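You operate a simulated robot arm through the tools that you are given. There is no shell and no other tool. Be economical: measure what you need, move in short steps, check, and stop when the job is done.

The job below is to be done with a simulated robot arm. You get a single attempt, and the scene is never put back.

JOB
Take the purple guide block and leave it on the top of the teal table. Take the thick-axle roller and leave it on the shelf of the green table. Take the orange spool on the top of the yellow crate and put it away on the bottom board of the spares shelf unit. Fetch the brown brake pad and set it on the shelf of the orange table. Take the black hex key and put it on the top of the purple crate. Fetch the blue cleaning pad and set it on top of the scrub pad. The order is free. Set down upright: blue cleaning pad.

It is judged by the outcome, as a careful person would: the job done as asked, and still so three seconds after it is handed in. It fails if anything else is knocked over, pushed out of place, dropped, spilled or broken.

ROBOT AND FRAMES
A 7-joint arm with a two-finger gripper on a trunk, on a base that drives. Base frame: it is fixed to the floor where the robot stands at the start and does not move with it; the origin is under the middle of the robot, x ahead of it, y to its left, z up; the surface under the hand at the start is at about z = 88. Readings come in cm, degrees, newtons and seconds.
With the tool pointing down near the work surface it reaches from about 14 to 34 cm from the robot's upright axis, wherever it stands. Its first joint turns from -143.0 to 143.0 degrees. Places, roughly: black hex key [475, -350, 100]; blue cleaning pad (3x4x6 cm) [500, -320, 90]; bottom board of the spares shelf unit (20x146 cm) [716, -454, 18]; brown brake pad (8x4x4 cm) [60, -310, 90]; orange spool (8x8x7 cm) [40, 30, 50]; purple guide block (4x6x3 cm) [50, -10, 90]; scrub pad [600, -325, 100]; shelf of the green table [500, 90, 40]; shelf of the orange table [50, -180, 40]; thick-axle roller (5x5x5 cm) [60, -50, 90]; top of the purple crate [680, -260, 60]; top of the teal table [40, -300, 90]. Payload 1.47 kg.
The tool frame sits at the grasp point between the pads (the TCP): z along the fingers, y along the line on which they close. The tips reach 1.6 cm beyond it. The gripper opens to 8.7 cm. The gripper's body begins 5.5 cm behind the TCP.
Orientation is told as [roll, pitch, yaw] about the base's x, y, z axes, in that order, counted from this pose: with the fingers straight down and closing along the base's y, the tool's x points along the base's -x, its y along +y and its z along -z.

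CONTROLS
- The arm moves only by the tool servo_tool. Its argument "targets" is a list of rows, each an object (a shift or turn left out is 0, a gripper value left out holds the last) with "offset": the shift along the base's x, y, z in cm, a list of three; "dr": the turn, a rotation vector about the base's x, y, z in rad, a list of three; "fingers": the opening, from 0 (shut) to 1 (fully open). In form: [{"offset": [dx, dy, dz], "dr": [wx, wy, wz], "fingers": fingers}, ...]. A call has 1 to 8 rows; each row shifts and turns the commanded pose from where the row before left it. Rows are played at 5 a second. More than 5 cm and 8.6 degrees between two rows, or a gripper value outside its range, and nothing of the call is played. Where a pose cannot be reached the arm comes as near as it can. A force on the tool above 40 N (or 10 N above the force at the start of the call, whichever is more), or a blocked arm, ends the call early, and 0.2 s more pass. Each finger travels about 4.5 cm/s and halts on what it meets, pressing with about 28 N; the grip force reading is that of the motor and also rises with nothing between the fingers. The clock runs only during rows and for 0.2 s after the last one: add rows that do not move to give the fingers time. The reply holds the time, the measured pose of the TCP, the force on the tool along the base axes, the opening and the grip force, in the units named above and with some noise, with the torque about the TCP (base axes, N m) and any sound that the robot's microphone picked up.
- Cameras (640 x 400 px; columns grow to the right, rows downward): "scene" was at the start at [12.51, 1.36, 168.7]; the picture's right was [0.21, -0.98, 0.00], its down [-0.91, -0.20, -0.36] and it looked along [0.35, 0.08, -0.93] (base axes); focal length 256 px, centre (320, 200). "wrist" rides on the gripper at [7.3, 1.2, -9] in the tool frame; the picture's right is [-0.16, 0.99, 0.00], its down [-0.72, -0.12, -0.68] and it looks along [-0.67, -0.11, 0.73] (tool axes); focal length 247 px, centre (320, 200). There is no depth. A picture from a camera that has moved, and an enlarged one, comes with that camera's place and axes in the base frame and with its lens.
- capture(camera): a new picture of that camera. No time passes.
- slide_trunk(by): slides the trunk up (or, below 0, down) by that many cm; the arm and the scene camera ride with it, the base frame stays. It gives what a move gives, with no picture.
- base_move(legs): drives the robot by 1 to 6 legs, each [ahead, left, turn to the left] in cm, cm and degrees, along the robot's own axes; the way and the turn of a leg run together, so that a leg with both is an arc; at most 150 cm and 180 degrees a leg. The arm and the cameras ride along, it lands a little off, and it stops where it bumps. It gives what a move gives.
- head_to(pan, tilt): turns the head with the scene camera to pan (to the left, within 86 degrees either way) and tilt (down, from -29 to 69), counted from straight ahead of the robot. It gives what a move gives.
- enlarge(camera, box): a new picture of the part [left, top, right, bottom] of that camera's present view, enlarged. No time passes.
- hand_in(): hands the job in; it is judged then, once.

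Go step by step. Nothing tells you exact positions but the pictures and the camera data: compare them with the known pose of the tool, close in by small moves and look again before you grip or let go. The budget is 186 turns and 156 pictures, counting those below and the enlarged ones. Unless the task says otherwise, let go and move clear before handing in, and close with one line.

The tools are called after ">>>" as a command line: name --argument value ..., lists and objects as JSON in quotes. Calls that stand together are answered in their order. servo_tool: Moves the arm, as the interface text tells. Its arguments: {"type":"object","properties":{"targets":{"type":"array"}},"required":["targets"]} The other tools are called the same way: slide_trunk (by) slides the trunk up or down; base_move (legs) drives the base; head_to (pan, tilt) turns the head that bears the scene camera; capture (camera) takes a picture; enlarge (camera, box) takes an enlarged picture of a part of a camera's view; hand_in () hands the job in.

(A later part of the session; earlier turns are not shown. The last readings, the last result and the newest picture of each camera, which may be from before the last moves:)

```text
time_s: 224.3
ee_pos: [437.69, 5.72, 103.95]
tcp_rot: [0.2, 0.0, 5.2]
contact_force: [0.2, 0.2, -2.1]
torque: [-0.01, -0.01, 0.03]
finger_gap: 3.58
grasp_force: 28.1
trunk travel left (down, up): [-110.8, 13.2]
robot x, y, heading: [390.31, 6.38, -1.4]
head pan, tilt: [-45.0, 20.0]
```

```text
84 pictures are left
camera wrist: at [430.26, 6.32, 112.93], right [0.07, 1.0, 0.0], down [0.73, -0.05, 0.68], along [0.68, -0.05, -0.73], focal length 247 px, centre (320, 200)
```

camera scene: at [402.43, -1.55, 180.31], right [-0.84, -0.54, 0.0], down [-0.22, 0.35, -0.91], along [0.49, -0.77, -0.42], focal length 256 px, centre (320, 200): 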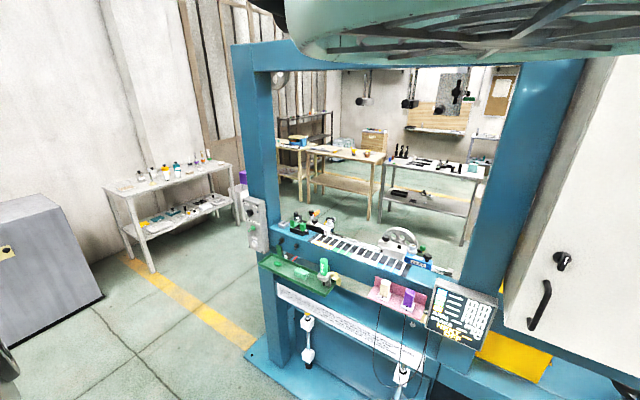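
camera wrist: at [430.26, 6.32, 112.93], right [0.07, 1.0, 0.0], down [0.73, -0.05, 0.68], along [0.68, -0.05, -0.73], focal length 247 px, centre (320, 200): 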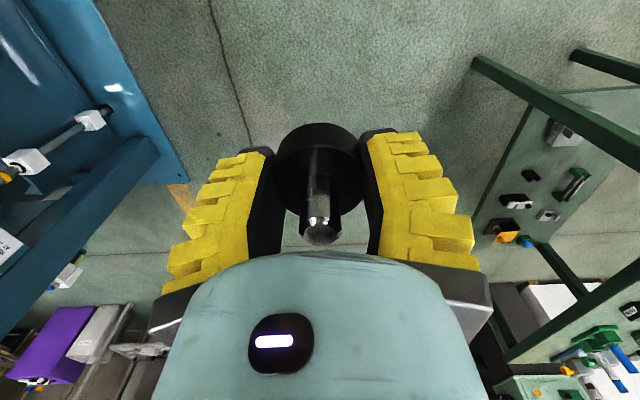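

The green table's shelf has a free strip along its near (-y) edge at y≈67–76. I'll drive to about (480,5) and turn to face it.

>>> base_move --legs '[[90, 2, 0], [0, 0, 91.4]]'

>>> capture --camera "wrist"

```text
time_s: 232.8
ee_pos: [481.2, 52.75, 103.92]
tcp_rot: [0.1, 0.0, 93.8]
contact_force: [0.2, -0.6, -2.2]
torque: [-0.02, 0.01, -0.03]
finger_gap: 3.58
grasp_force: 27.8
trunk travel left (down, up): [-110.8, 13.2]
robot x, y, heading: [479.83, 5.32, 86.9]
head pan, tilt: [-45.0, 20.0]
```

```text
83 pictures are left
camera wrist: at [480.51, 45.42, 112.93], right [-1.0, 0.09, 0.0], down [0.07, 0.73, 0.68], along [0.06, 0.68, -0.73], focal length 247 px, centre (320, 200)
```

wrist: 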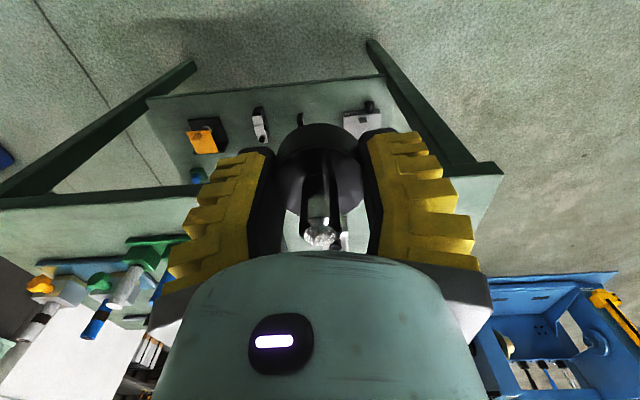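

Shelf edge is at y≈68.5, with a free spot at about (480.5,73.5) between two small parts. I'll tilt the hand 21° forward, then lower outside the table.

>>> servo_tool --targets '[{"dr": [0.0925, 0, 0], "fingers": 0}, {"dr": [0.0925, 0, 0]}, {"dr": [0.0925, 0, 0]}, {"dr": [0.0925, 0, 0]}]'

>>> slide_trunk --by -38

>>> capture --camera "wrist"

```text
time_s: 233.8
ee_pos: [481.36, 52.81, 103.78]
tcp_rot: [-1.3, -21.3, 94.1]
contact_force: [-0.8, 0.5, -3.0]
torque: [-0.04, -0.01, 0.02]
finger_gap: 3.57
grasp_force: 28.2
trunk travel left (down, up): [-110.8, 13.2]
robot x, y, heading: [479.97, 5.52, 87.0]
head pan, tilt: [-45.0, 20.0]
```

```text
time_s: 237.4
ee_pos: [481.22, 52.81, 65.87]
tcp_rot: [-1.4, -21.2, 94.2]
contact_force: [0.1, -0.1, -1.5]
torque: [0.0, -0.02, 0.02]
finger_gap: 3.56
grasp_force: 28.3
trunk travel left (down, up): [-72.8, 51.2]
robot x, y, heading: [479.5, 5.54, 86.8]
head pan, tilt: [-45.0, 20.0]
```

```text
82 pictures are left
camera wrist: at [480.54, 42.74, 71.6], right [-1.0, 0.08, 0.04], down [0.07, 0.43, 0.9], along [0.06, 0.9, -0.44], focal length 247 px, centre (320, 200)
```

wrist: 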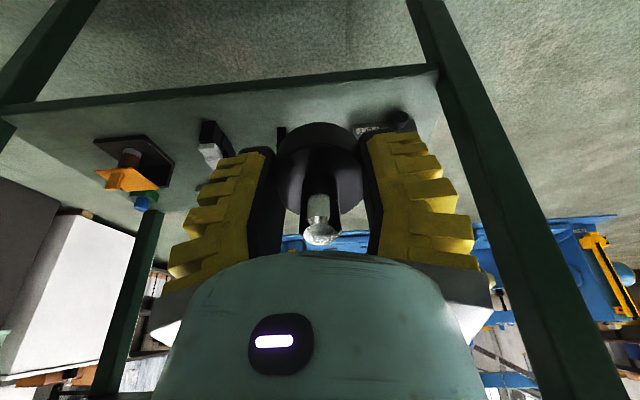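

>>> slide_trunk --by -19

>>> base_move --legs '[[12, 0.4, 0]]'

>>> capture --camera "wrist"

```text
time_s: 239.5
ee_pos: [481.34, 52.84, 46.87]
tcp_rot: [-1.3, -21.2, 94.1]
contact_force: [0.6, 0.1, -2.5]
torque: [-0.01, -0.05, -0.01]
finger_gap: 3.58
grasp_force: 28.0
trunk travel left (down, up): [-53.8, 70.2]
robot x, y, heading: [479.93, 5.58, 86.8]
head pan, tilt: [-45.0, 20.0]
```

```text
time_s: 240.8
ee_pos: [481.57, 65.24, 46.77]
tcp_rot: [-1.3, -21.2, 94.0]
contact_force: [0.7, 0.4, -3.0]
torque: [-0.01, 0.0, 0.02]
finger_gap: 3.57
grasp_force: 28.7
trunk travel left (down, up): [-53.8, 70.2]
robot x, y, heading: [479.83, 17.78, 87.0]
head pan, tilt: [-45.0, 20.0]
```

```text
81 pictures are left
camera wrist: at [480.76, 55.2, 52.61], right [-1.0, 0.08, 0.04], down [0.07, 0.43, 0.9], along [0.06, 0.9, -0.44], focal length 247 px, centre (320, 200)
```

wrist: 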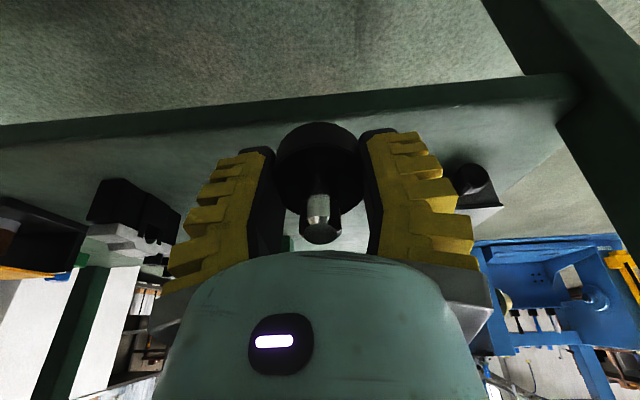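

>>> base_move --legs '[[8.3, 0.3, 0]]'

>>> slide_trunk --by -2.5

>>> capture --camera "wrist"

```text
time_s: 241.9
ee_pos: [481.63, 68.43, 45.44]
tcp_rot: [-0.9, -18.5, 93.8]
contact_force: [0.4, -0.1, -2.6]
torque: [-0.01, 0.02, 0.04]
finger_gap: 3.59
grasp_force: 28.0
trunk travel left (down, up): [-53.8, 70.2]
robot x, y, heading: [480.35, 25.2, 86.8]
head pan, tilt: [-45.0, 20.0]
stopped in leg 1: the robot was blocked; the commanded pose is now the measured one
```

```text
time_s: 242.6
ee_pos: [481.75, 68.92, 43.12]
tcp_rot: [-1.1, -19.0, 93.7]
contact_force: [-0.7, 0.6, -1.7]
torque: [-0.02, -0.01, 0.0]
finger_gap: 3.54
grasp_force: 27.4
trunk travel left (down, up): [-51.3, 72.7]
robot x, y, heading: [480.26, 25.55, 86.9]
head pan, tilt: [-45.0, 20.0]
```

```text
80 pictures are left
camera wrist: at [480.96, 59.19, 49.25], right [-1.0, 0.09, 0.03], down [0.07, 0.47, 0.88], along [0.06, 0.88, -0.47], focal length 247 px, centre (320, 200)
```

wrist: 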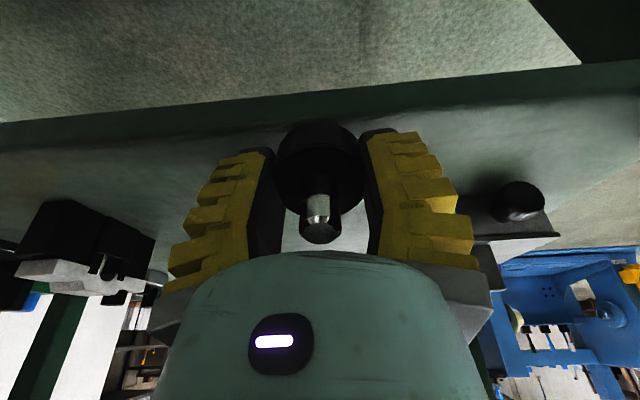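

My forearm met the table-top edge, so I need more tilt. I'll back off and tilt the hand further.

>>> base_move --legs '[[-12, 0, 0]]'

>>> servo_tool --targets '[{"offset": [0, 0, 2], "dr": [0.09, 0, 0], "fingers": 0}, {"offset": [0, 0, 0], "dr": [0.09, 0, 0]}, {"dr": [0.09, 0, 0]}, {"dr": [0.09, 0, 0]}, {"dr": [0.05, 0, 0]}]'

>>> head_to --pan -25 --tilt 35

>>> capture --camera "scene"

>>> capture --camera "wrist"

```text
time_s: 243.9
ee_pos: [481.17, 60.03, 43.91]
tcp_rot: [-1.2, -20.1, 93.6]
contact_force: [0.7, -0.5, -1.9]
torque: [0.0, 0.01, 0.01]
finger_gap: 3.55
grasp_force: 28.0
trunk travel left (down, up): [-51.3, 72.7]
robot x, y, heading: [479.12, 13.77, 86.8]
head pan, tilt: [-45.0, 20.0]
```

```text
time_s: 245.1
ee_pos: [481.21, 59.91, 46.11]
tcp_rot: [-3.2, -43.4, 94.8]
contact_force: [1.4, -0.5, -2.9]
torque: [0.0, 0.01, -0.02]
finger_gap: 3.58
grasp_force: 27.9
trunk travel left (down, up): [-51.3, 72.7]
robot x, y, heading: [479.29, 14.24, 86.5]
head pan, tilt: [-45.0, 20.0]
```

```text
time_s: 245.9
ee_pos: [481.12, 60.01, 45.9]
tcp_rot: [-3.1, -43.4, 94.7]
contact_force: [0.8, -0.7, -2.7]
torque: [-0.01, -0.03, -0.02]
finger_gap: 3.55
grasp_force: 27.9
trunk travel left (down, up): [-51.3, 72.7]
robot x, y, heading: [479.28, 13.7, 86.9]
head pan, tilt: [-25.0, 35.0]
```

```text
79 pictures are left
camera scene: at [487.64, 25.76, 119.97], right [0.51, -0.86, 0.0], down [-0.43, -0.25, -0.87], along [0.75, 0.44, -0.5], focal length 256 px, centre (320, 200)
```

scene: 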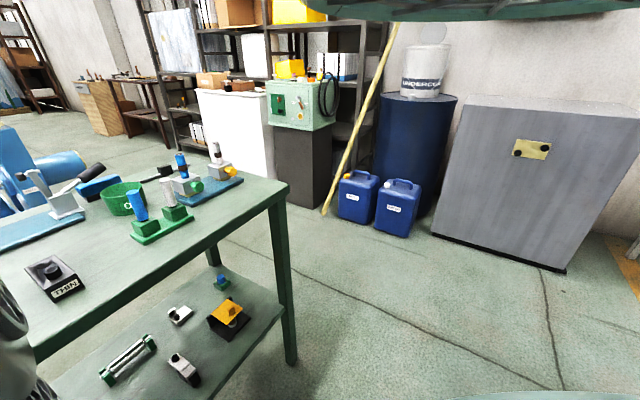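

```text
78 pictures are left
camera wrist: at [480.33, 48.6, 47.47], right [-1.0, 0.07, 0.07], down [0.07, 0.06, 1.0], along [0.07, 1.0, -0.07], focal length 247 px, centre (320, 200)
```

wrist: 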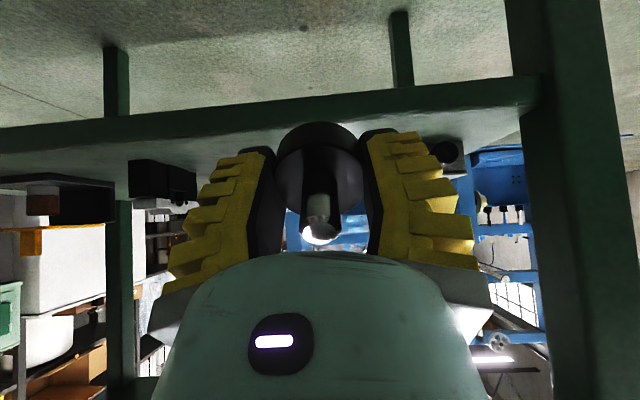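

The table and everything on it are undisturbed. With the hand now at 43°, I'll advance in small steps and watch for deflection.

>>> base_move --legs '[[7, 0, 0]]'

>>> base_move --legs '[[3, 0, 0]]'

>>> capture --camera "wrist"

>>> capture --camera "scene"

```text
time_s: 246.9
ee_pos: [481.53, 67.14, 45.94]
tcp_rot: [-3.2, -43.6, 94.8]
contact_force: [0.1, 0.0, -2.5]
torque: [-0.03, 0.0, 0.01]
finger_gap: 3.59
grasp_force: 27.9
trunk travel left (down, up): [-51.3, 72.7]
robot x, y, heading: [480.0, 20.94, 86.4]
head pan, tilt: [-25.0, 35.0]
```

```text
time_s: 247.8
ee_pos: [481.69, 70.22, 46.08]
tcp_rot: [-3.2, -43.5, 94.9]
contact_force: [0.0, 0.2, -1.9]
torque: [-0.04, -0.01, 0.01]
finger_gap: 3.56
grasp_force: 28.1
trunk travel left (down, up): [-51.3, 72.7]
robot x, y, heading: [480.01, 23.91, 86.6]
head pan, tilt: [-25.0, 35.0]
```

```text
77 pictures are left
camera wrist: at [480.88, 58.78, 47.48], right [-1.0, 0.07, 0.07], down [0.07, 0.06, 1.0], along [0.07, 1.0, -0.06], focal length 247 px, centre (320, 200)
```

wrist: 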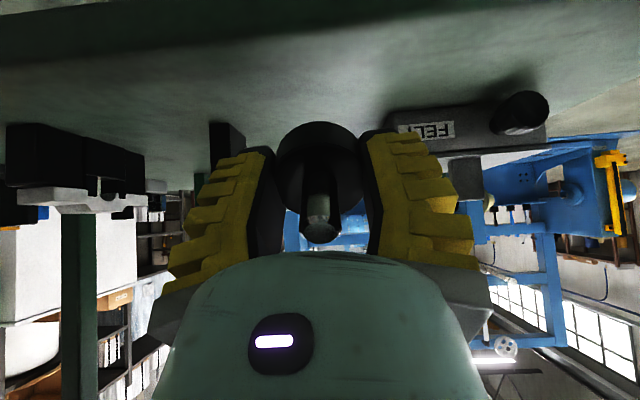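

```text
76 pictures are left
camera scene: at [488.17, 35.85, 119.81], right [0.51, -0.86, 0.0], down [-0.44, -0.26, -0.86], along [0.74, 0.44, -0.51], focal length 256 px, centre (320, 200)
```

scene: 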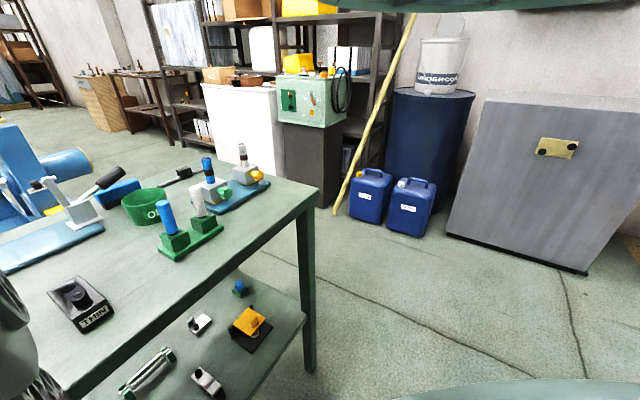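

No contact this time. A last 2.5 cm forward, then down to the shelf.

>>> base_move --legs '[[2.5, 0, 0]]'

>>> servo_tool --targets '[{"offset": [0, 0, -0.8], "fingers": 0}, {"offset": [0, 0, -0.8]}, {"offset": [0, 0, -0.5]}, {"offset": [0, 0, -0.4]}]'

>>> capture --camera "wrist"

```text
time_s: 248.6
ee_pos: [481.83, 72.64, 46.04]
tcp_rot: [-3.2, -43.6, 94.8]
contact_force: [-0.2, 0.2, -2.0]
torque: [-0.04, 0.02, 0.0]
finger_gap: 3.56
grasp_force: 27.6
trunk travel left (down, up): [-51.3, 72.7]
robot x, y, heading: [479.78, 26.66, 86.6]
head pan, tilt: [-25.0, 35.0]
```

```text
time_s: 249.6
ee_pos: [481.92, 72.44, 45.44]
tcp_rot: [-3.2, -43.4, 94.7]
contact_force: [-0.7, -0.4, -1.7]
torque: [-0.03, 0.0, 0.0]
finger_gap: 3.53
grasp_force: 28.3
out of reach, approached as far as the arm can: row 1, 2, 4
trunk travel left (down, up): [-51.3, 72.7]
robot x, y, heading: [480.5, 26.33, 86.9]
head pan, tilt: [-25.0, 35.0]
```

```text
75 pictures are left
camera wrist: at [481.07, 61.05, 46.84], right [-1.0, 0.07, 0.07], down [0.07, 0.06, 1.0], along [0.07, 1.0, -0.06], focal length 247 px, centre (320, 200)
```

wrist: 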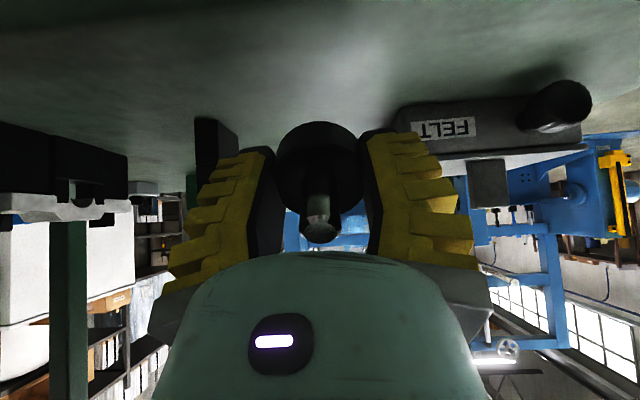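

>>> slide_trunk --by -1.8

>>> slide_trunk --by -0.5

>>> capture --camera "wrist"

```text
time_s: 250.2
ee_pos: [481.9, 72.37, 43.58]
tcp_rot: [-3.2, -43.5, 94.8]
contact_force: [0.1, -0.4, -2.9]
torque: [0.0, -0.01, 0.02]
finger_gap: 3.55
grasp_force: 27.9
trunk travel left (down, up): [-49.5, 74.5]
robot x, y, heading: [480.14, 26.25, 86.7]
head pan, tilt: [-25.0, 35.0]
```

```text
time_s: 250.8
ee_pos: [481.8, 72.29, 43.03]
tcp_rot: [-3.2, -43.6, 94.8]
contact_force: [-0.1, -1.8, 1.4]
torque: [-0.06, -0.01, 0.05]
finger_gap: 3.58
grasp_force: 28.1
trunk travel left (down, up): [-49.0, 75.0]
robot x, y, heading: [479.85, 26.59, 87.0]
head pan, tilt: [-25.0, 35.0]
```

```text
74 pictures are left
camera wrist: at [481.06, 61.0, 44.54], right [-1.0, 0.07, 0.07], down [0.07, 0.06, 1.0], along [0.06, 1.0, -0.06], focal length 247 px, centre (320, 200)
```

wrist: 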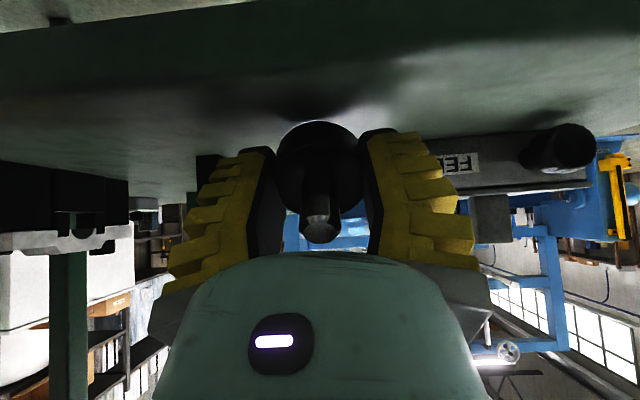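

Contact with the shelf is felt. I'll flatten the tilt about 10° and then release gently.

>>> servo_tool --targets '[{"dr": [-0.06, 0, 0], "fingers": 0}, {"dr": [-0.06, 0, 0]}, {"dr": [-0.06, 0, 0]}]'

>>> servo_tool --targets '[{"fingers": 0.5}, {"fingers": 0.5}, {"fingers": 0.6}, {"fingers": 0.6}]'

>>> capture --camera "wrist"

```text
time_s: 251.6
ee_pos: [481.9, 71.75, 42.89]
tcp_rot: [-2.2, -33.4, 94.1]
contact_force: [0.5, 9.0, 21.9]
torque: [0.07, 0.0, 0.01]
finger_gap: 3.7
grasp_force: 27.7
trunk travel left (down, up): [-49.0, 75.0]
robot x, y, heading: [479.99, 26.77, 86.6]
head pan, tilt: [-25.0, 35.0]
```

```text
time_s: 252.6
ee_pos: [481.9, 71.52, 42.81]
tcp_rot: [-2.1, -32.8, 94.1]
contact_force: [1.1, 0.1, -0.4]
torque: [0.0, 0.03, -0.02]
finger_gap: 5.74
grasp_force: 3.4
trunk travel left (down, up): [-49.0, 75.0]
robot x, y, heading: [479.95, 26.37, 86.5]
head pan, tilt: [-25.0, 35.0]
```

```text
73 pictures are left
camera wrist: at [481.07, 60.52, 46.32], right [-1.0, 0.08, 0.05], down [0.07, 0.24, 0.97], along [0.06, 0.97, -0.25], focal length 247 px, centre (320, 200)
```

wrist: 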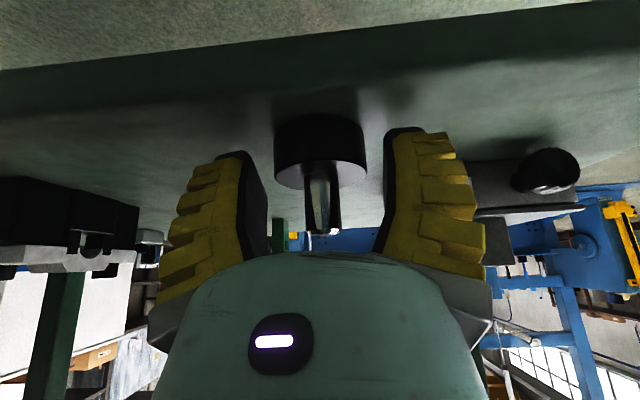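

The roller stands upright on the green shelf, free between the fingers. I'll back straight out and check.

>>> base_move --legs '[[-20, 0, 0]]'

>>> capture --camera "wrist"

```text
time_s: 254.2
ee_pos: [480.87, 52.11, 43.06]
tcp_rot: [-2.2, -33.2, 93.8]
contact_force: [-0.3, 0.0, -1.0]
torque: [0.03, 0.01, 0.01]
finger_gap: 5.74
grasp_force: 3.9
trunk travel left (down, up): [-49.0, 75.0]
robot x, y, heading: [478.95, 6.22, 86.7]
head pan, tilt: [-25.0, 35.0]
```

```text
72 pictures are left
camera wrist: at [480.05, 41.15, 46.55], right [-0.99, 0.09, 0.06], down [0.07, 0.24, 0.97], along [0.07, 0.97, -0.24], focal length 247 px, centre (320, 200)
```

wrist: 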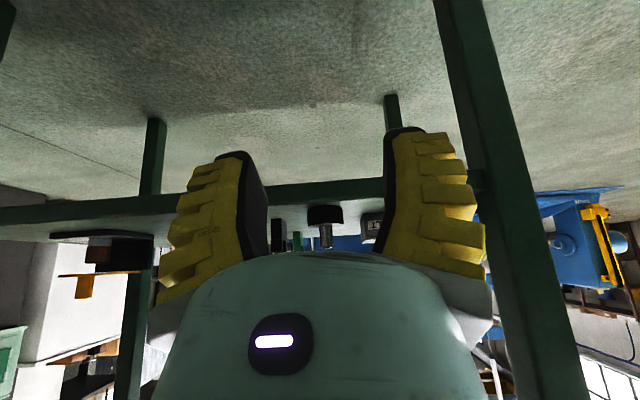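

The roller stands well on the green shelf. I'll raise and straighten the hand, then return west for the orange spool.

>>> slide_trunk --by 40

>>> servo_tool --targets '[{"dr": [-0.1, 0, 0], "offset": [0, -1, 1], "fingers": 1}, {"dr": [-0.1, 0, 0], "offset": [0, 0, 1]}, {"dr": [-0.1, 0, 0], "offset": [0, 0, 1]}, {"dr": [-0.1, 0, 0], "offset": [0, 0, 0.5]}, {"dr": [-0.1, 0, 0]}, {"dr": [-0.07, 0, 0]}]'

>>> base_move --legs '[[0, 0, 93], [140, -10, 0], [140, -10, 0], [82, -3, 0]]'

>>> capture --camera "wrist"

```text
time_s: 258.0
ee_pos: [480.95, 52.17, 83.03]
tcp_rot: [-2.2, -33.3, 93.8]
contact_force: [-0.5, -0.1, -0.4]
torque: [0.0, 0.02, 0.01]
finger_gap: 5.74
grasp_force: 3.9
trunk travel left (down, up): [-89.0, 35.0]
robot x, y, heading: [479.19, 6.33, 86.5]
head pan, tilt: [-25.0, 35.0]
```

```text
time_s: 259.4
ee_pos: [480.93, 50.43, 85.52]
tcp_rot: [-0.1, -0.7, 93.1]
contact_force: [0.8, -0.9, -0.6]
torque: [0.01, -0.02, 0.01]
finger_gap: 8.69
grasp_force: 0.0
out of reach, approached as far as the arm can: row 2, 3
trunk travel left (down, up): [-89.0, 35.0]
robot x, y, heading: [478.89, 6.34, 86.4]
head pan, tilt: [-25.0, 35.0]
```

```text
time_s: 280.8
ee_pos: [76.63, 39.19, 85.57]
tcp_rot: [-0.1, -0.7, -175.0]
contact_force: [0.4, 0.3, -0.5]
torque: [0.0, 0.0, -0.02]
finger_gap: 8.7
grasp_force: 0.0
trunk travel left (down, up): [-89.0, 35.0]
robot x, y, heading: [120.7, 38.6, 178.3]
head pan, tilt: [-25.0, 35.0]
```

```text
71 pictures are left
camera wrist: at [83.95, 38.75, 94.45], right [-0.07, -1.0, 0.0], down [-0.72, 0.05, 0.69], along [-0.69, 0.05, -0.72], focal length 247 px, centre (320, 200)
```

wrist: 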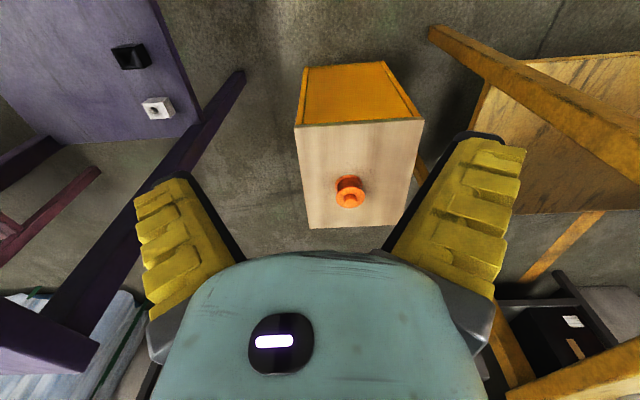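

The spool stands on the crate near (44.5,35), with crate top at z≈44. I'll drive closer and look.

>>> base_move --legs '[[24, 3.5, 1.5]]'

>>> slide_trunk --by -18

>>> capture --camera "wrist"

```text
time_s: 282.6
ee_pos: [52.32, 34.9, 85.56]
tcp_rot: [-0.2, -0.7, -173.3]
contact_force: [0.0, -0.3, -0.4]
torque: [-0.02, 0.02, -0.02]
finger_gap: 8.7
grasp_force: 0.0
trunk travel left (down, up): [-89.0, 35.0]
robot x, y, heading: [96.3, 35.39, 180.1]
head pan, tilt: [-25.0, 35.0]
```

```text
time_s: 284.6
ee_pos: [52.16, 34.88, 67.46]
tcp_rot: [-0.1, -0.7, -173.3]
contact_force: [-0.4, 0.6, 0.3]
torque: [-0.04, 0.04, -0.01]
finger_gap: 8.67
grasp_force: 0.0
trunk travel left (down, up): [-71.0, 53.0]
robot x, y, heading: [96.13, 35.7, 179.8]
head pan, tilt: [-25.0, 35.0]
```

```text
70 pictures are left
camera wrist: at [59.57, 34.61, 76.46], right [-0.04, -1.0, 0.0], down [-0.72, 0.03, 0.69], along [-0.69, 0.03, -0.72], focal length 247 px, centre (320, 200)
```

wrist: 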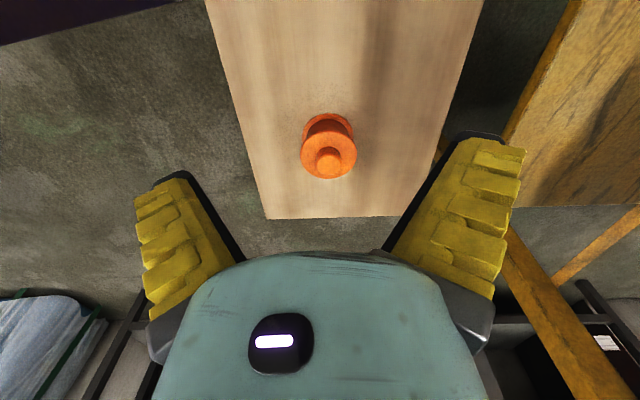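

The spool has two 7.5 cm flanges and a knob on top, centred near (41.4,34.4). I'll move over it and look closer.

>>> base_move --legs '[[10.7, 0.5, 0]]'

>>> slide_trunk --by -8

>>> capture --camera "wrist"

```text
time_s: 285.8
ee_pos: [41.46, 34.32, 67.58]
tcp_rot: [-0.1, -0.8, -173.3]
contact_force: [0.0, 0.7, -0.2]
torque: [0.02, -0.03, -0.02]
finger_gap: 8.68
grasp_force: 0.1
trunk travel left (down, up): [-71.0, 53.0]
robot x, y, heading: [85.63, 35.14, 179.7]
head pan, tilt: [-25.0, 35.0]
```

```text
time_s: 286.9
ee_pos: [41.46, 34.48, 59.49]
tcp_rot: [-0.1, -0.7, -173.3]
contact_force: [0.3, 0.8, 0.3]
torque: [0.02, -0.01, -0.01]
finger_gap: 8.72
grasp_force: 0.0
trunk travel left (down, up): [-63.0, 61.0]
robot x, y, heading: [85.74, 34.77, 179.9]
head pan, tilt: [-25.0, 35.0]
```

```text
69 pictures are left
camera wrist: at [48.85, 34.13, 68.46], right [-0.04, -1.0, 0.0], down [-0.72, 0.03, 0.69], along [-0.69, 0.03, -0.72], focal length 247 px, centre (320, 200)
```

wrist: 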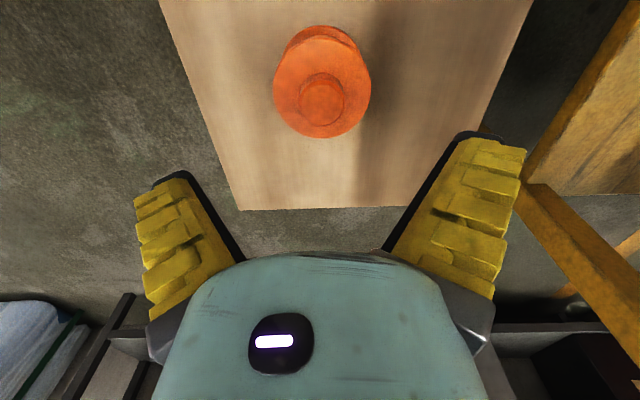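

The spool is centred under the tool. I'll lower around the flanges in two steps.

>>> servo_tool --targets '[{"offset": [0.2, -0.1, 0], "fingers": 1}]'

>>> slide_trunk --by -7.2

>>> capture --camera "wrist"

```text
time_s: 287.3
ee_pos: [41.63, 34.27, 59.51]
tcp_rot: [-0.1, -0.7, -173.4]
contact_force: [-0.5, 0.8, 0.3]
torque: [0.0, 0.02, -0.01]
finger_gap: 8.7
grasp_force: 0.1
trunk travel left (down, up): [-63.0, 61.0]
robot x, y, heading: [85.85, 35.21, 179.8]
head pan, tilt: [-25.0, 35.0]
```

```text
time_s: 288.4
ee_pos: [41.65, 34.26, 52.38]
tcp_rot: [-0.2, -0.6, -173.3]
contact_force: [0.2, -0.9, -0.4]
torque: [-0.02, 0.0, -0.01]
finger_gap: 8.68
grasp_force: 0.0
trunk travel left (down, up): [-55.8, 68.2]
robot x, y, heading: [85.86, 34.82, 179.8]
head pan, tilt: [-25.0, 35.0]
```

```text
68 pictures are left
camera wrist: at [49.0, 34.05, 61.24], right [-0.04, -1.0, 0.0], down [-0.72, 0.03, 0.69], along [-0.69, 0.03, -0.72], focal length 247 px, centre (320, 200)
```

wrist: 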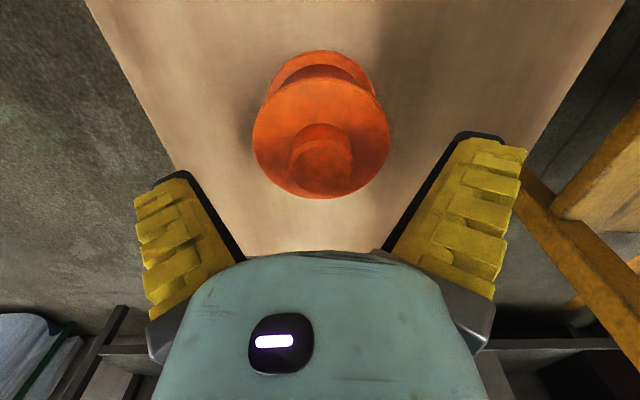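

>>> servo_tool --targets '[{"offset": [0.4, 0, 0], "fingers": 1}]'

>>> slide_trunk --by -2.8

>>> capture --camera "wrist"

```text
time_s: 288.8
ee_pos: [42.11, 34.43, 52.23]
tcp_rot: [-0.1, -0.6, -173.1]
contact_force: [-0.2, -0.3, -0.4]
torque: [0.0, 0.0, 0.05]
finger_gap: 8.69
grasp_force: 0.0
trunk travel left (down, up): [-55.8, 68.2]
robot x, y, heading: [85.79, 35.1, 179.9]
head pan, tilt: [-25.0, 35.0]
```

```text
time_s: 289.6
ee_pos: [42.09, 34.39, 49.51]
tcp_rot: [-0.1, -0.7, -173.3]
contact_force: [-0.3, -0.3, 0.8]
torque: [-0.01, 0.01, -0.01]
finger_gap: 8.69
grasp_force: 0.0
trunk travel left (down, up): [-53.0, 71.0]
robot x, y, heading: [85.73, 35.24, 179.7]
head pan, tilt: [-25.0, 35.0]
```

```text
67 pictures are left
camera wrist: at [49.48, 34.13, 58.47], right [-0.04, -1.0, 0.0], down [-0.72, 0.03, 0.69], along [-0.69, 0.03, -0.72], focal length 247 px, centre (320, 200)
```

wrist: 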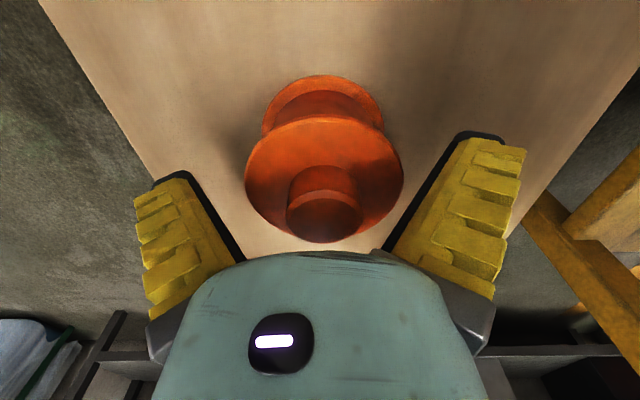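

>>> servo_tool --targets '[{"offset": [0, -0.2, 0], "fingers": 1}]'

>>> slide_trunk --by -2.4

>>> servo_tool --targets '[{"fingers": 0}, {"fingers": 0}, {"fingers": 0}]'

>>> capture --camera "wrist"

```text
time_s: 290.0
ee_pos: [42.22, 34.11, 49.54]
tcp_rot: [-0.1, -0.7, -173.4]
contact_force: [0.4, 0.6, 0.2]
torque: [0.01, -0.02, 0.02]
finger_gap: 8.72
grasp_force: 0.1
trunk travel left (down, up): [-53.0, 71.0]
robot x, y, heading: [86.05, 34.96, 179.7]
head pan, tilt: [-25.0, 35.0]
```

```text
time_s: 290.7
ee_pos: [42.32, 34.32, 47.21]
tcp_rot: [-0.1, -0.6, -173.3]
contact_force: [-0.2, 0.3, 0.7]
torque: [0.0, 0.01, 0.0]
finger_gap: 8.75
grasp_force: 0.0
trunk travel left (down, up): [-50.6, 73.4]
robot x, y, heading: [85.79, 35.02, 179.9]
head pan, tilt: [-25.0, 35.0]
```

```text
time_s: 291.5
ee_pos: [42.02, 34.34, 47.2]
tcp_rot: [0.0, -0.8, -173.3]
contact_force: [-1.1, 2.1, 8.5]
torque: [0.18, -0.15, -0.02]
finger_gap: 8.08
grasp_force: 28.0
trunk travel left (down, up): [-50.6, 73.4]
robot x, y, heading: [85.83, 35.04, 179.9]
head pan, tilt: [-25.0, 35.0]
```

```text
66 pictures are left
camera wrist: at [49.43, 33.94, 56.16], right [-0.04, -1.0, 0.0], down [-0.72, 0.03, 0.69], along [-0.69, 0.03, -0.72], focal length 247 px, centre (320, 200)
```

wrist: 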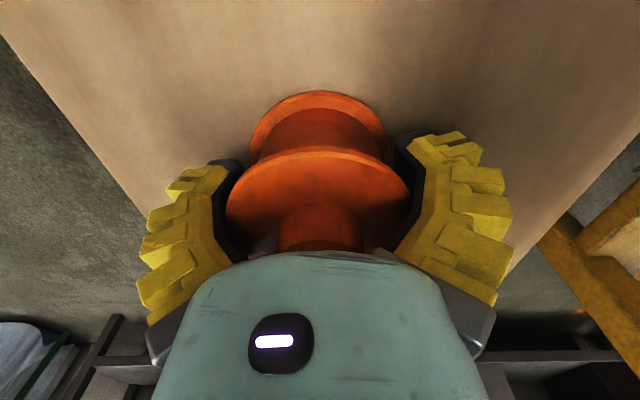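

Gripped (8.1 cm). Lift and check.

>>> slide_trunk --by 3

>>> slide_trunk --by 25

>>> capture --camera "wrist"

```text
time_s: 292.2
ee_pos: [42.18, 34.14, 50.28]
tcp_rot: [0.0, -0.6, -173.2]
contact_force: [-0.4, 0.5, -1.8]
torque: [0.02, 0.0, 0.0]
finger_gap: 7.38
grasp_force: 28.6
trunk travel left (down, up): [-53.6, 70.4]
robot x, y, heading: [85.58, 34.95, 179.7]
head pan, tilt: [-25.0, 35.0]
```

```text
time_s: 294.8
ee_pos: [42.24, 34.16, 75.24]
tcp_rot: [-0.1, -0.7, -173.4]
contact_force: [0.6, 0.1, -2.2]
torque: [0.02, 0.07, 0.03]
finger_gap: 7.38
grasp_force: 28.1
trunk travel left (down, up): [-78.6, 45.4]
robot x, y, heading: [85.64, 34.71, 179.7]
head pan, tilt: [-25.0, 35.0]
```

```text
65 pictures are left
camera wrist: at [49.61, 33.89, 84.11], right [-0.04, -1.0, 0.0], down [-0.72, 0.03, 0.69], along [-0.69, 0.03, -0.73], focal length 247 px, centre (320, 200)
```

wrist: 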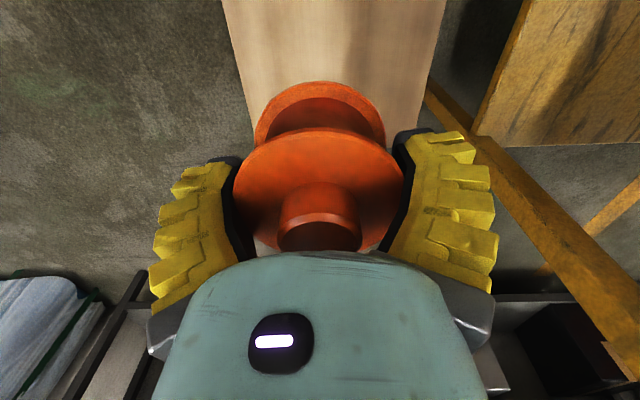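

It slid a little in the grip. I'll wait briefly and compare.

>>> servo_tool --targets '[{"fingers": 0}, {"fingers": 0}, {"fingers": 0}, {"fingers": 0}, {"fingers": 0}, {"fingers": 0}, {"fingers": 0}, {"fingers": 0}]'

>>> enlarge --camera "wrist" --box '[160, 60, 480, 260]'

```text
time_s: 296.6
ee_pos: [42.27, 34.11, 75.28]
tcp_rot: [-0.1, -0.7, -173.2]
contact_force: [0.2, 0.1, -2.0]
torque: [0.04, 0.01, -0.03]
finger_gap: 7.37
grasp_force: 27.7
trunk travel left (down, up): [-78.6, 45.4]
robot x, y, heading: [85.74, 34.79, 179.7]
head pan, tilt: [-25.0, 35.0]
```

```text
2.00 times, centred on (320, 160) of wrist
camera zoom: at [49.6, 33.89, 84.11], right [-0.04, -1.0, 0.0], down [-0.72, 0.03, 0.69], along [-0.69, 0.03, -0.73], focal length 494 px, centre (320, 280)
```

zoom: 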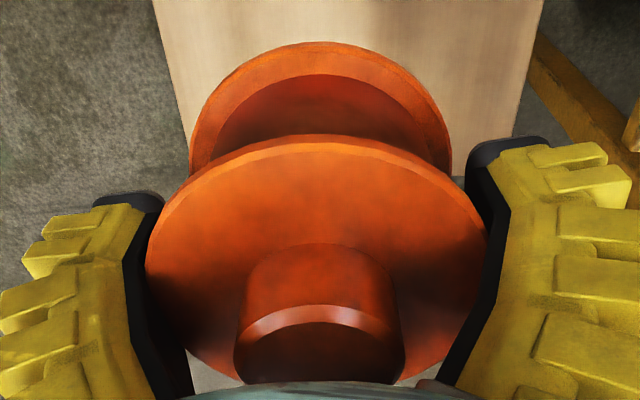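

The grip is stable. I'll back away, turn via the south, and drive east past the green table.

>>> base_move --legs '[[-34, 0, 0], [0, 0, 180], [140, -8, 0], [140, -8, 0], [140, -8, 0], [45, 0, 0]]'

>>> slide_trunk --by 25

>>> capture --camera "wrist"

```text
time_s: 328.1
ee_pos: [620.54, -51.33, 75.26]
tcp_rot: [-0.1, -0.7, -1.8]
contact_force: [0.5, 0.9, -2.7]
torque: [-0.01, -0.04, -0.01]
finger_gap: 7.16
grasp_force: 27.0
trunk travel left (down, up): [-78.6, 45.4]
robot x, y, heading: [577.46, -45.57, -8.9]
head pan, tilt: [-25.0, 35.0]
```

```text
time_s: 330.7
ee_pos: [620.5, -51.33, 100.23]
tcp_rot: [-0.1, -0.6, -1.8]
contact_force: [1.0, -0.6, -2.4]
torque: [0.0, 0.01, -0.02]
finger_gap: 7.12
grasp_force: 28.0
trunk travel left (down, up): [-103.6, 20.4]
robot x, y, heading: [577.17, -46.04, -8.7]
head pan, tilt: [-25.0, 35.0]
```

```text
63 pictures are left
camera wrist: at [613.15, -49.9, 109.11], right [0.19, 0.98, 0.0], down [0.71, -0.14, 0.69], along [0.68, -0.13, -0.73], focal length 247 px, centre (320, 200)
```

wrist: 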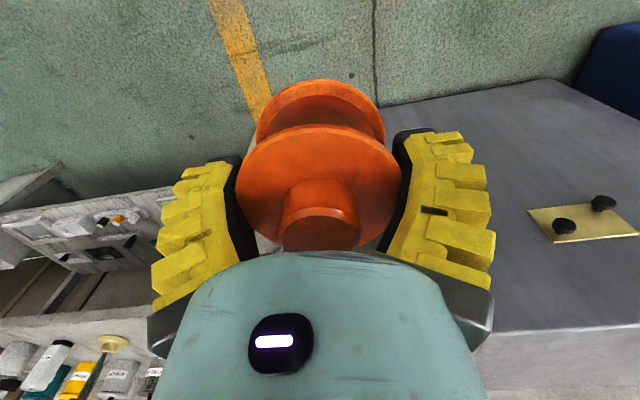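

>>> head_to --pan -60 --tilt 20

>>> capture --camera "scene"

```text
time_s: 331.7
ee_pos: [620.67, -51.45, 100.25]
tcp_rot: [-0.1, -0.7, -1.8]
contact_force: [0.3, -0.1, -2.0]
torque: [0.01, -0.03, 0.01]
finger_gap: 7.13
grasp_force: 28.1
trunk travel left (down, up): [-103.6, 20.4]
robot x, y, heading: [577.47, -45.72, -8.5]
head pan, tilt: [-60.0, 20.0]
```

```text
62 pictures are left
camera scene: at [587.76, -55.36, 173.85], right [-0.93, -0.37, 0.0], down [-0.13, 0.32, -0.94], along [0.34, -0.87, -0.34], focal length 256 px, centre (320, 200)
```

scene: 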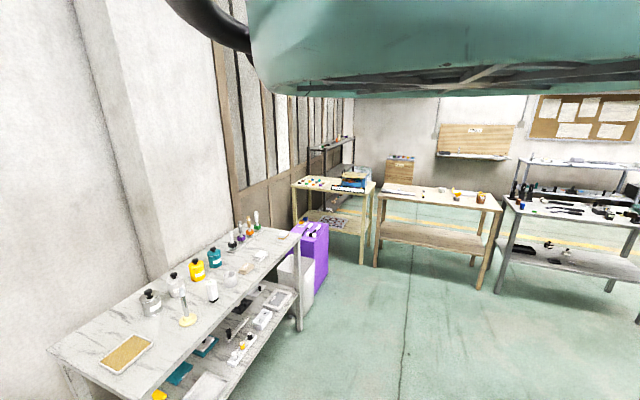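

Now I see the layout: benches in a row (y≈-300 to -360), the spares rack behind the left bench against the window wall. I'll go around the west end of the steel table into the corridor behind.

>>> base_move --legs '[[0, 0, 8.6], [0, -140, 0], [0, -45, 0], [-120, 0, 0]]'

>>> capture --camera "scene"

```text
time_s: 347.2
ee_pos: [498.14, -225.96, 100.17]
tcp_rot: [-0.2, -0.7, 5.5]
contact_force: [0.0, 0.0, -2.4]
torque: [-0.01, 0.02, 0.0]
finger_gap: 7.12
grasp_force: 27.9
trunk travel left (down, up): [-103.6, 20.4]
robot x, y, heading: [454.42, -225.92, -1.2]
head pan, tilt: [-60.0, 20.0]
```

```text
61 pictures are left
camera scene: at [466.11, -234.12, 173.85], right [-0.88, -0.48, 0.0], down [-0.16, 0.3, -0.94], along [0.45, -0.82, -0.34], focal length 256 px, centre (320, 200)
```

scene: 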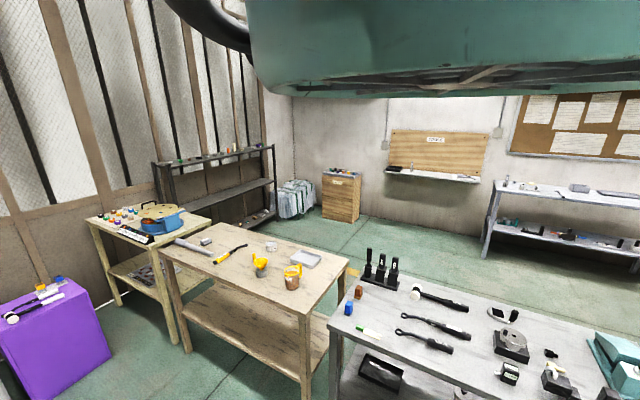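

The corridor behind the benches is clear and the rack's bottom board is in view at its end. I'll go around the steel table.

>>> base_move --legs '[[-70, 0, 1], [-62, 0, 0], [0, -105, 0], [0, -105, 0]]'

>>> capture --camera "wrist"

```text
time_s: 364.1
ee_pos: [364.16, -434.47, 100.14]
tcp_rot: [-0.1, -0.7, 6.0]
contact_force: [0.2, 0.2, -1.8]
torque: [0.02, -0.05, 0.01]
finger_gap: 7.07
grasp_force: 28.2
trunk travel left (down, up): [-103.6, 20.4]
robot x, y, heading: [320.54, -434.77, -0.7]
head pan, tilt: [-60.0, 20.0]
```

```text
60 pictures are left
camera wrist: at [356.58, -433.93, 109.11], right [0.06, 1.0, 0.0], down [0.72, -0.04, 0.69], along [0.69, -0.04, -0.73], focal length 247 px, centre (320, 200)
```

wrist: 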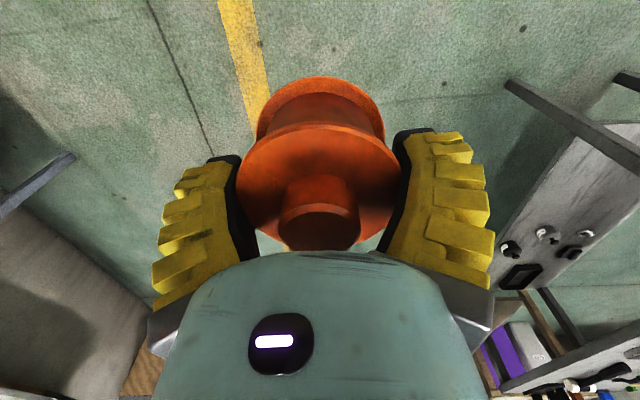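

>>> base_move --legs '[[140, -4, 0.7], [130, -4, 0]]'

>>> capture --camera "wrist"

>>> capture --camera "scene"

```text
time_s: 376.9
ee_pos: [628.22, -442.55, 100.23]
tcp_rot: [-0.1, -0.7, 7.4]
contact_force: [0.1, 0.0, -2.5]
torque: [0.0, -0.01, -0.01]
finger_gap: 7.02
grasp_force: 28.0
trunk travel left (down, up): [-103.6, 20.4]
robot x, y, heading: [584.71, -444.27, 0.6]
head pan, tilt: [-60.0, 20.0]
```

```text
59 pictures are left
camera wrist: at [620.64, -442.31, 109.11], right [0.03, 1.0, 0.0], down [0.72, -0.02, 0.69], along [0.69, -0.02, -0.73], focal length 247 px, centre (320, 200)
```

wrist: 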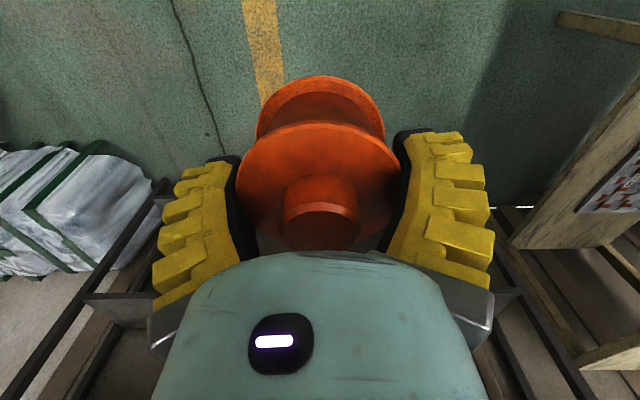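

```text
58 pictures are left
camera scene: at [596.44, -451.75, 173.85], right [-0.86, -0.51, 0.0], down [-0.17, 0.29, -0.94], along [0.48, -0.81, -0.34], focal length 256 px, centre (320, 200)
```

scene: 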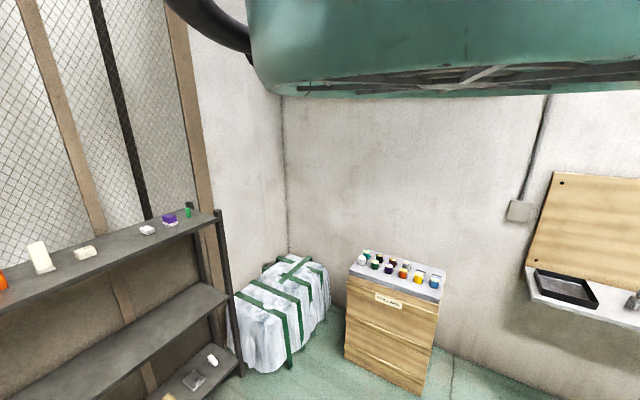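

The rack's front is at x≈706, boards at z≈18, 73 and 120, and its bottom board is empty in the middle. I'll tilt the hand forward and lower here in the open.

>>> servo_tool --targets '[{"dr": [0, -0.1, 0], "fingers": 0}, {"dr": [0, -0.1, 0]}, {"dr": [0, -0.1, 0]}, {"dr": [0, -0.1, 0]}, {"dr": [0, -0.1, 0]}, {"dr": [0, -0.1, 0]}, {"dr": [0, -0.06, 0]}]'

>>> slide_trunk --by -40

>>> slide_trunk --by -27

>>> capture --camera "wrist"

>>> capture --camera "scene"

```text
time_s: 378.5
ee_pos: [628.31, -442.54, 100.29]
tcp_rot: [-5.7, -38.2, 9.4]
contact_force: [-0.6, 0.0, -1.4]
torque: [0.0, 0.02, -0.02]
finger_gap: 7.06
grasp_force: 27.9
trunk travel left (down, up): [-103.6, 20.4]
robot x, y, heading: [584.36, -443.88, 0.6]
head pan, tilt: [-60.0, 20.0]
```

```text
time_s: 382.3
ee_pos: [628.23, -442.68, 60.21]
tcp_rot: [-5.7, -38.2, 9.4]
contact_force: [0.2, 0.5, -1.9]
torque: [0.0, 0.05, -0.03]
finger_gap: 7.02
grasp_force: 28.1
trunk travel left (down, up): [-63.6, 60.4]
robot x, y, heading: [584.45, -443.74, 0.6]
head pan, tilt: [-60.0, 20.0]
```

```text
time_s: 385.1
ee_pos: [628.18, -442.62, 33.16]
tcp_rot: [-5.8, -38.1, 9.4]
contact_force: [-0.6, -0.3, -0.9]
torque: [0.04, 0.02, -0.02]
finger_gap: 7.06
grasp_force: 27.9
trunk travel left (down, up): [-36.6, 87.4]
robot x, y, heading: [584.58, -443.82, 0.4]
head pan, tilt: [-60.0, 20.0]
```

```text
57 pictures are left
camera wrist: at [616.77, -442.32, 35.75], right [0.02, 1.0, 0.02], down [0.15, -0.02, 0.99], along [0.99, -0.02, -0.15], focal length 247 px, centre (320, 200)
```

wrist: 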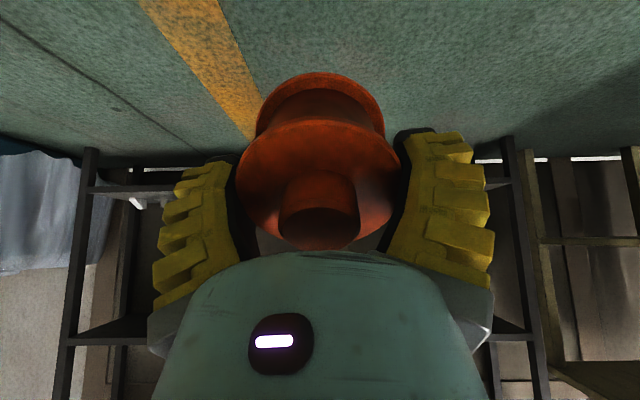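

```text
56 pictures are left
camera scene: at [596.44, -451.75, 106.86], right [-0.86, -0.51, 0.0], down [-0.17, 0.29, -0.94], along [0.48, -0.81, -0.34], focal length 256 px, centre (320, 200)
```

scene: 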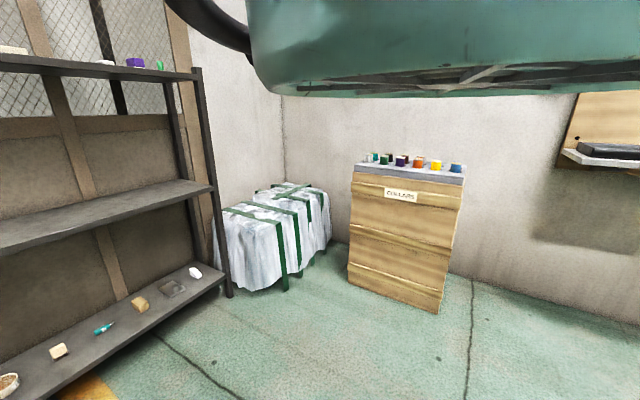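

The bottom board has a row of small items at its back, spaced about 14 cm, with a free front strip. I'll move in front of the wider gap (y≈-485) and look closely.

>>> base_move --legs '[[30, -42, 0], [22, 0, -0.5]]'

>>> capture --camera "wrist"

>>> capture --camera "scene"

```text
time_s: 389.4
ee_pos: [680.55, -483.6, 33.22]
tcp_rot: [-5.8, -38.1, 8.9]
contact_force: [0.1, 0.7, -2.3]
torque: [0.01, 0.01, 0.0]
finger_gap: 7.04
grasp_force: 27.9
trunk travel left (down, up): [-36.6, 87.4]
robot x, y, heading: [636.89, -484.8, 0.2]
head pan, tilt: [-60.0, 20.0]
```

```text
55 pictures are left
camera wrist: at [669.02, -483.21, 35.74], right [0.03, 1.0, 0.02], down [0.15, -0.02, 0.99], along [0.99, -0.03, -0.15], focal length 247 px, centre (320, 200)
```

wrist: 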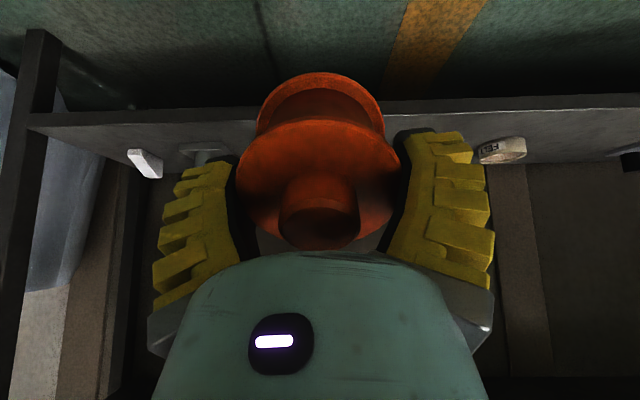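

```text
54 pictures are left
camera scene: at [648.63, -492.47, 106.85], right [-0.87, -0.5, 0.0], down [-0.17, 0.3, -0.94], along [0.47, -0.81, -0.34], focal length 256 px, centre (320, 200)
```

scene: 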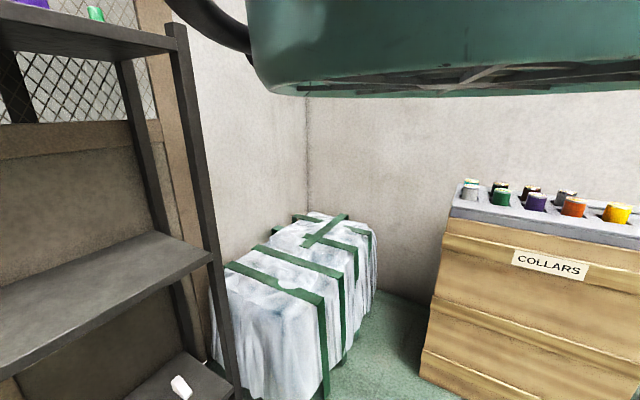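

A wide empty stretch lies between the white roll (y≈-443) and the black part (y≈-417). I'll shift over there and confirm.

>>> base_move --legs '[[0, 54, 0]]'

>>> capture --camera "wrist"

```text
time_s: 392.5
ee_pos: [679.86, -429.31, 33.24]
tcp_rot: [-5.8, -38.1, 10.1]
contact_force: [0.5, 0.3, -3.0]
torque: [0.02, -0.01, 0.02]
finger_gap: 7.04
grasp_force: 27.4
trunk travel left (down, up): [-36.6, 87.4]
robot x, y, heading: [636.67, -430.95, 1.3]
head pan, tilt: [-60.0, 20.0]
```

```text
53 pictures are left
camera wrist: at [668.44, -429.11, 35.75], right [0.01, 1.0, 0.02], down [0.15, -0.02, 0.99], along [0.99, -0.01, -0.15], focal length 247 px, centre (320, 200)
```

wrist: 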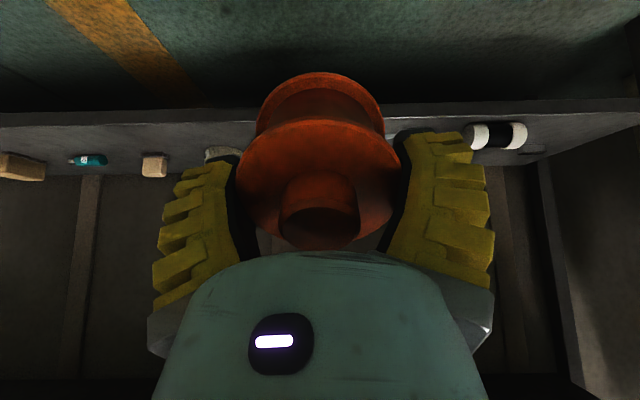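

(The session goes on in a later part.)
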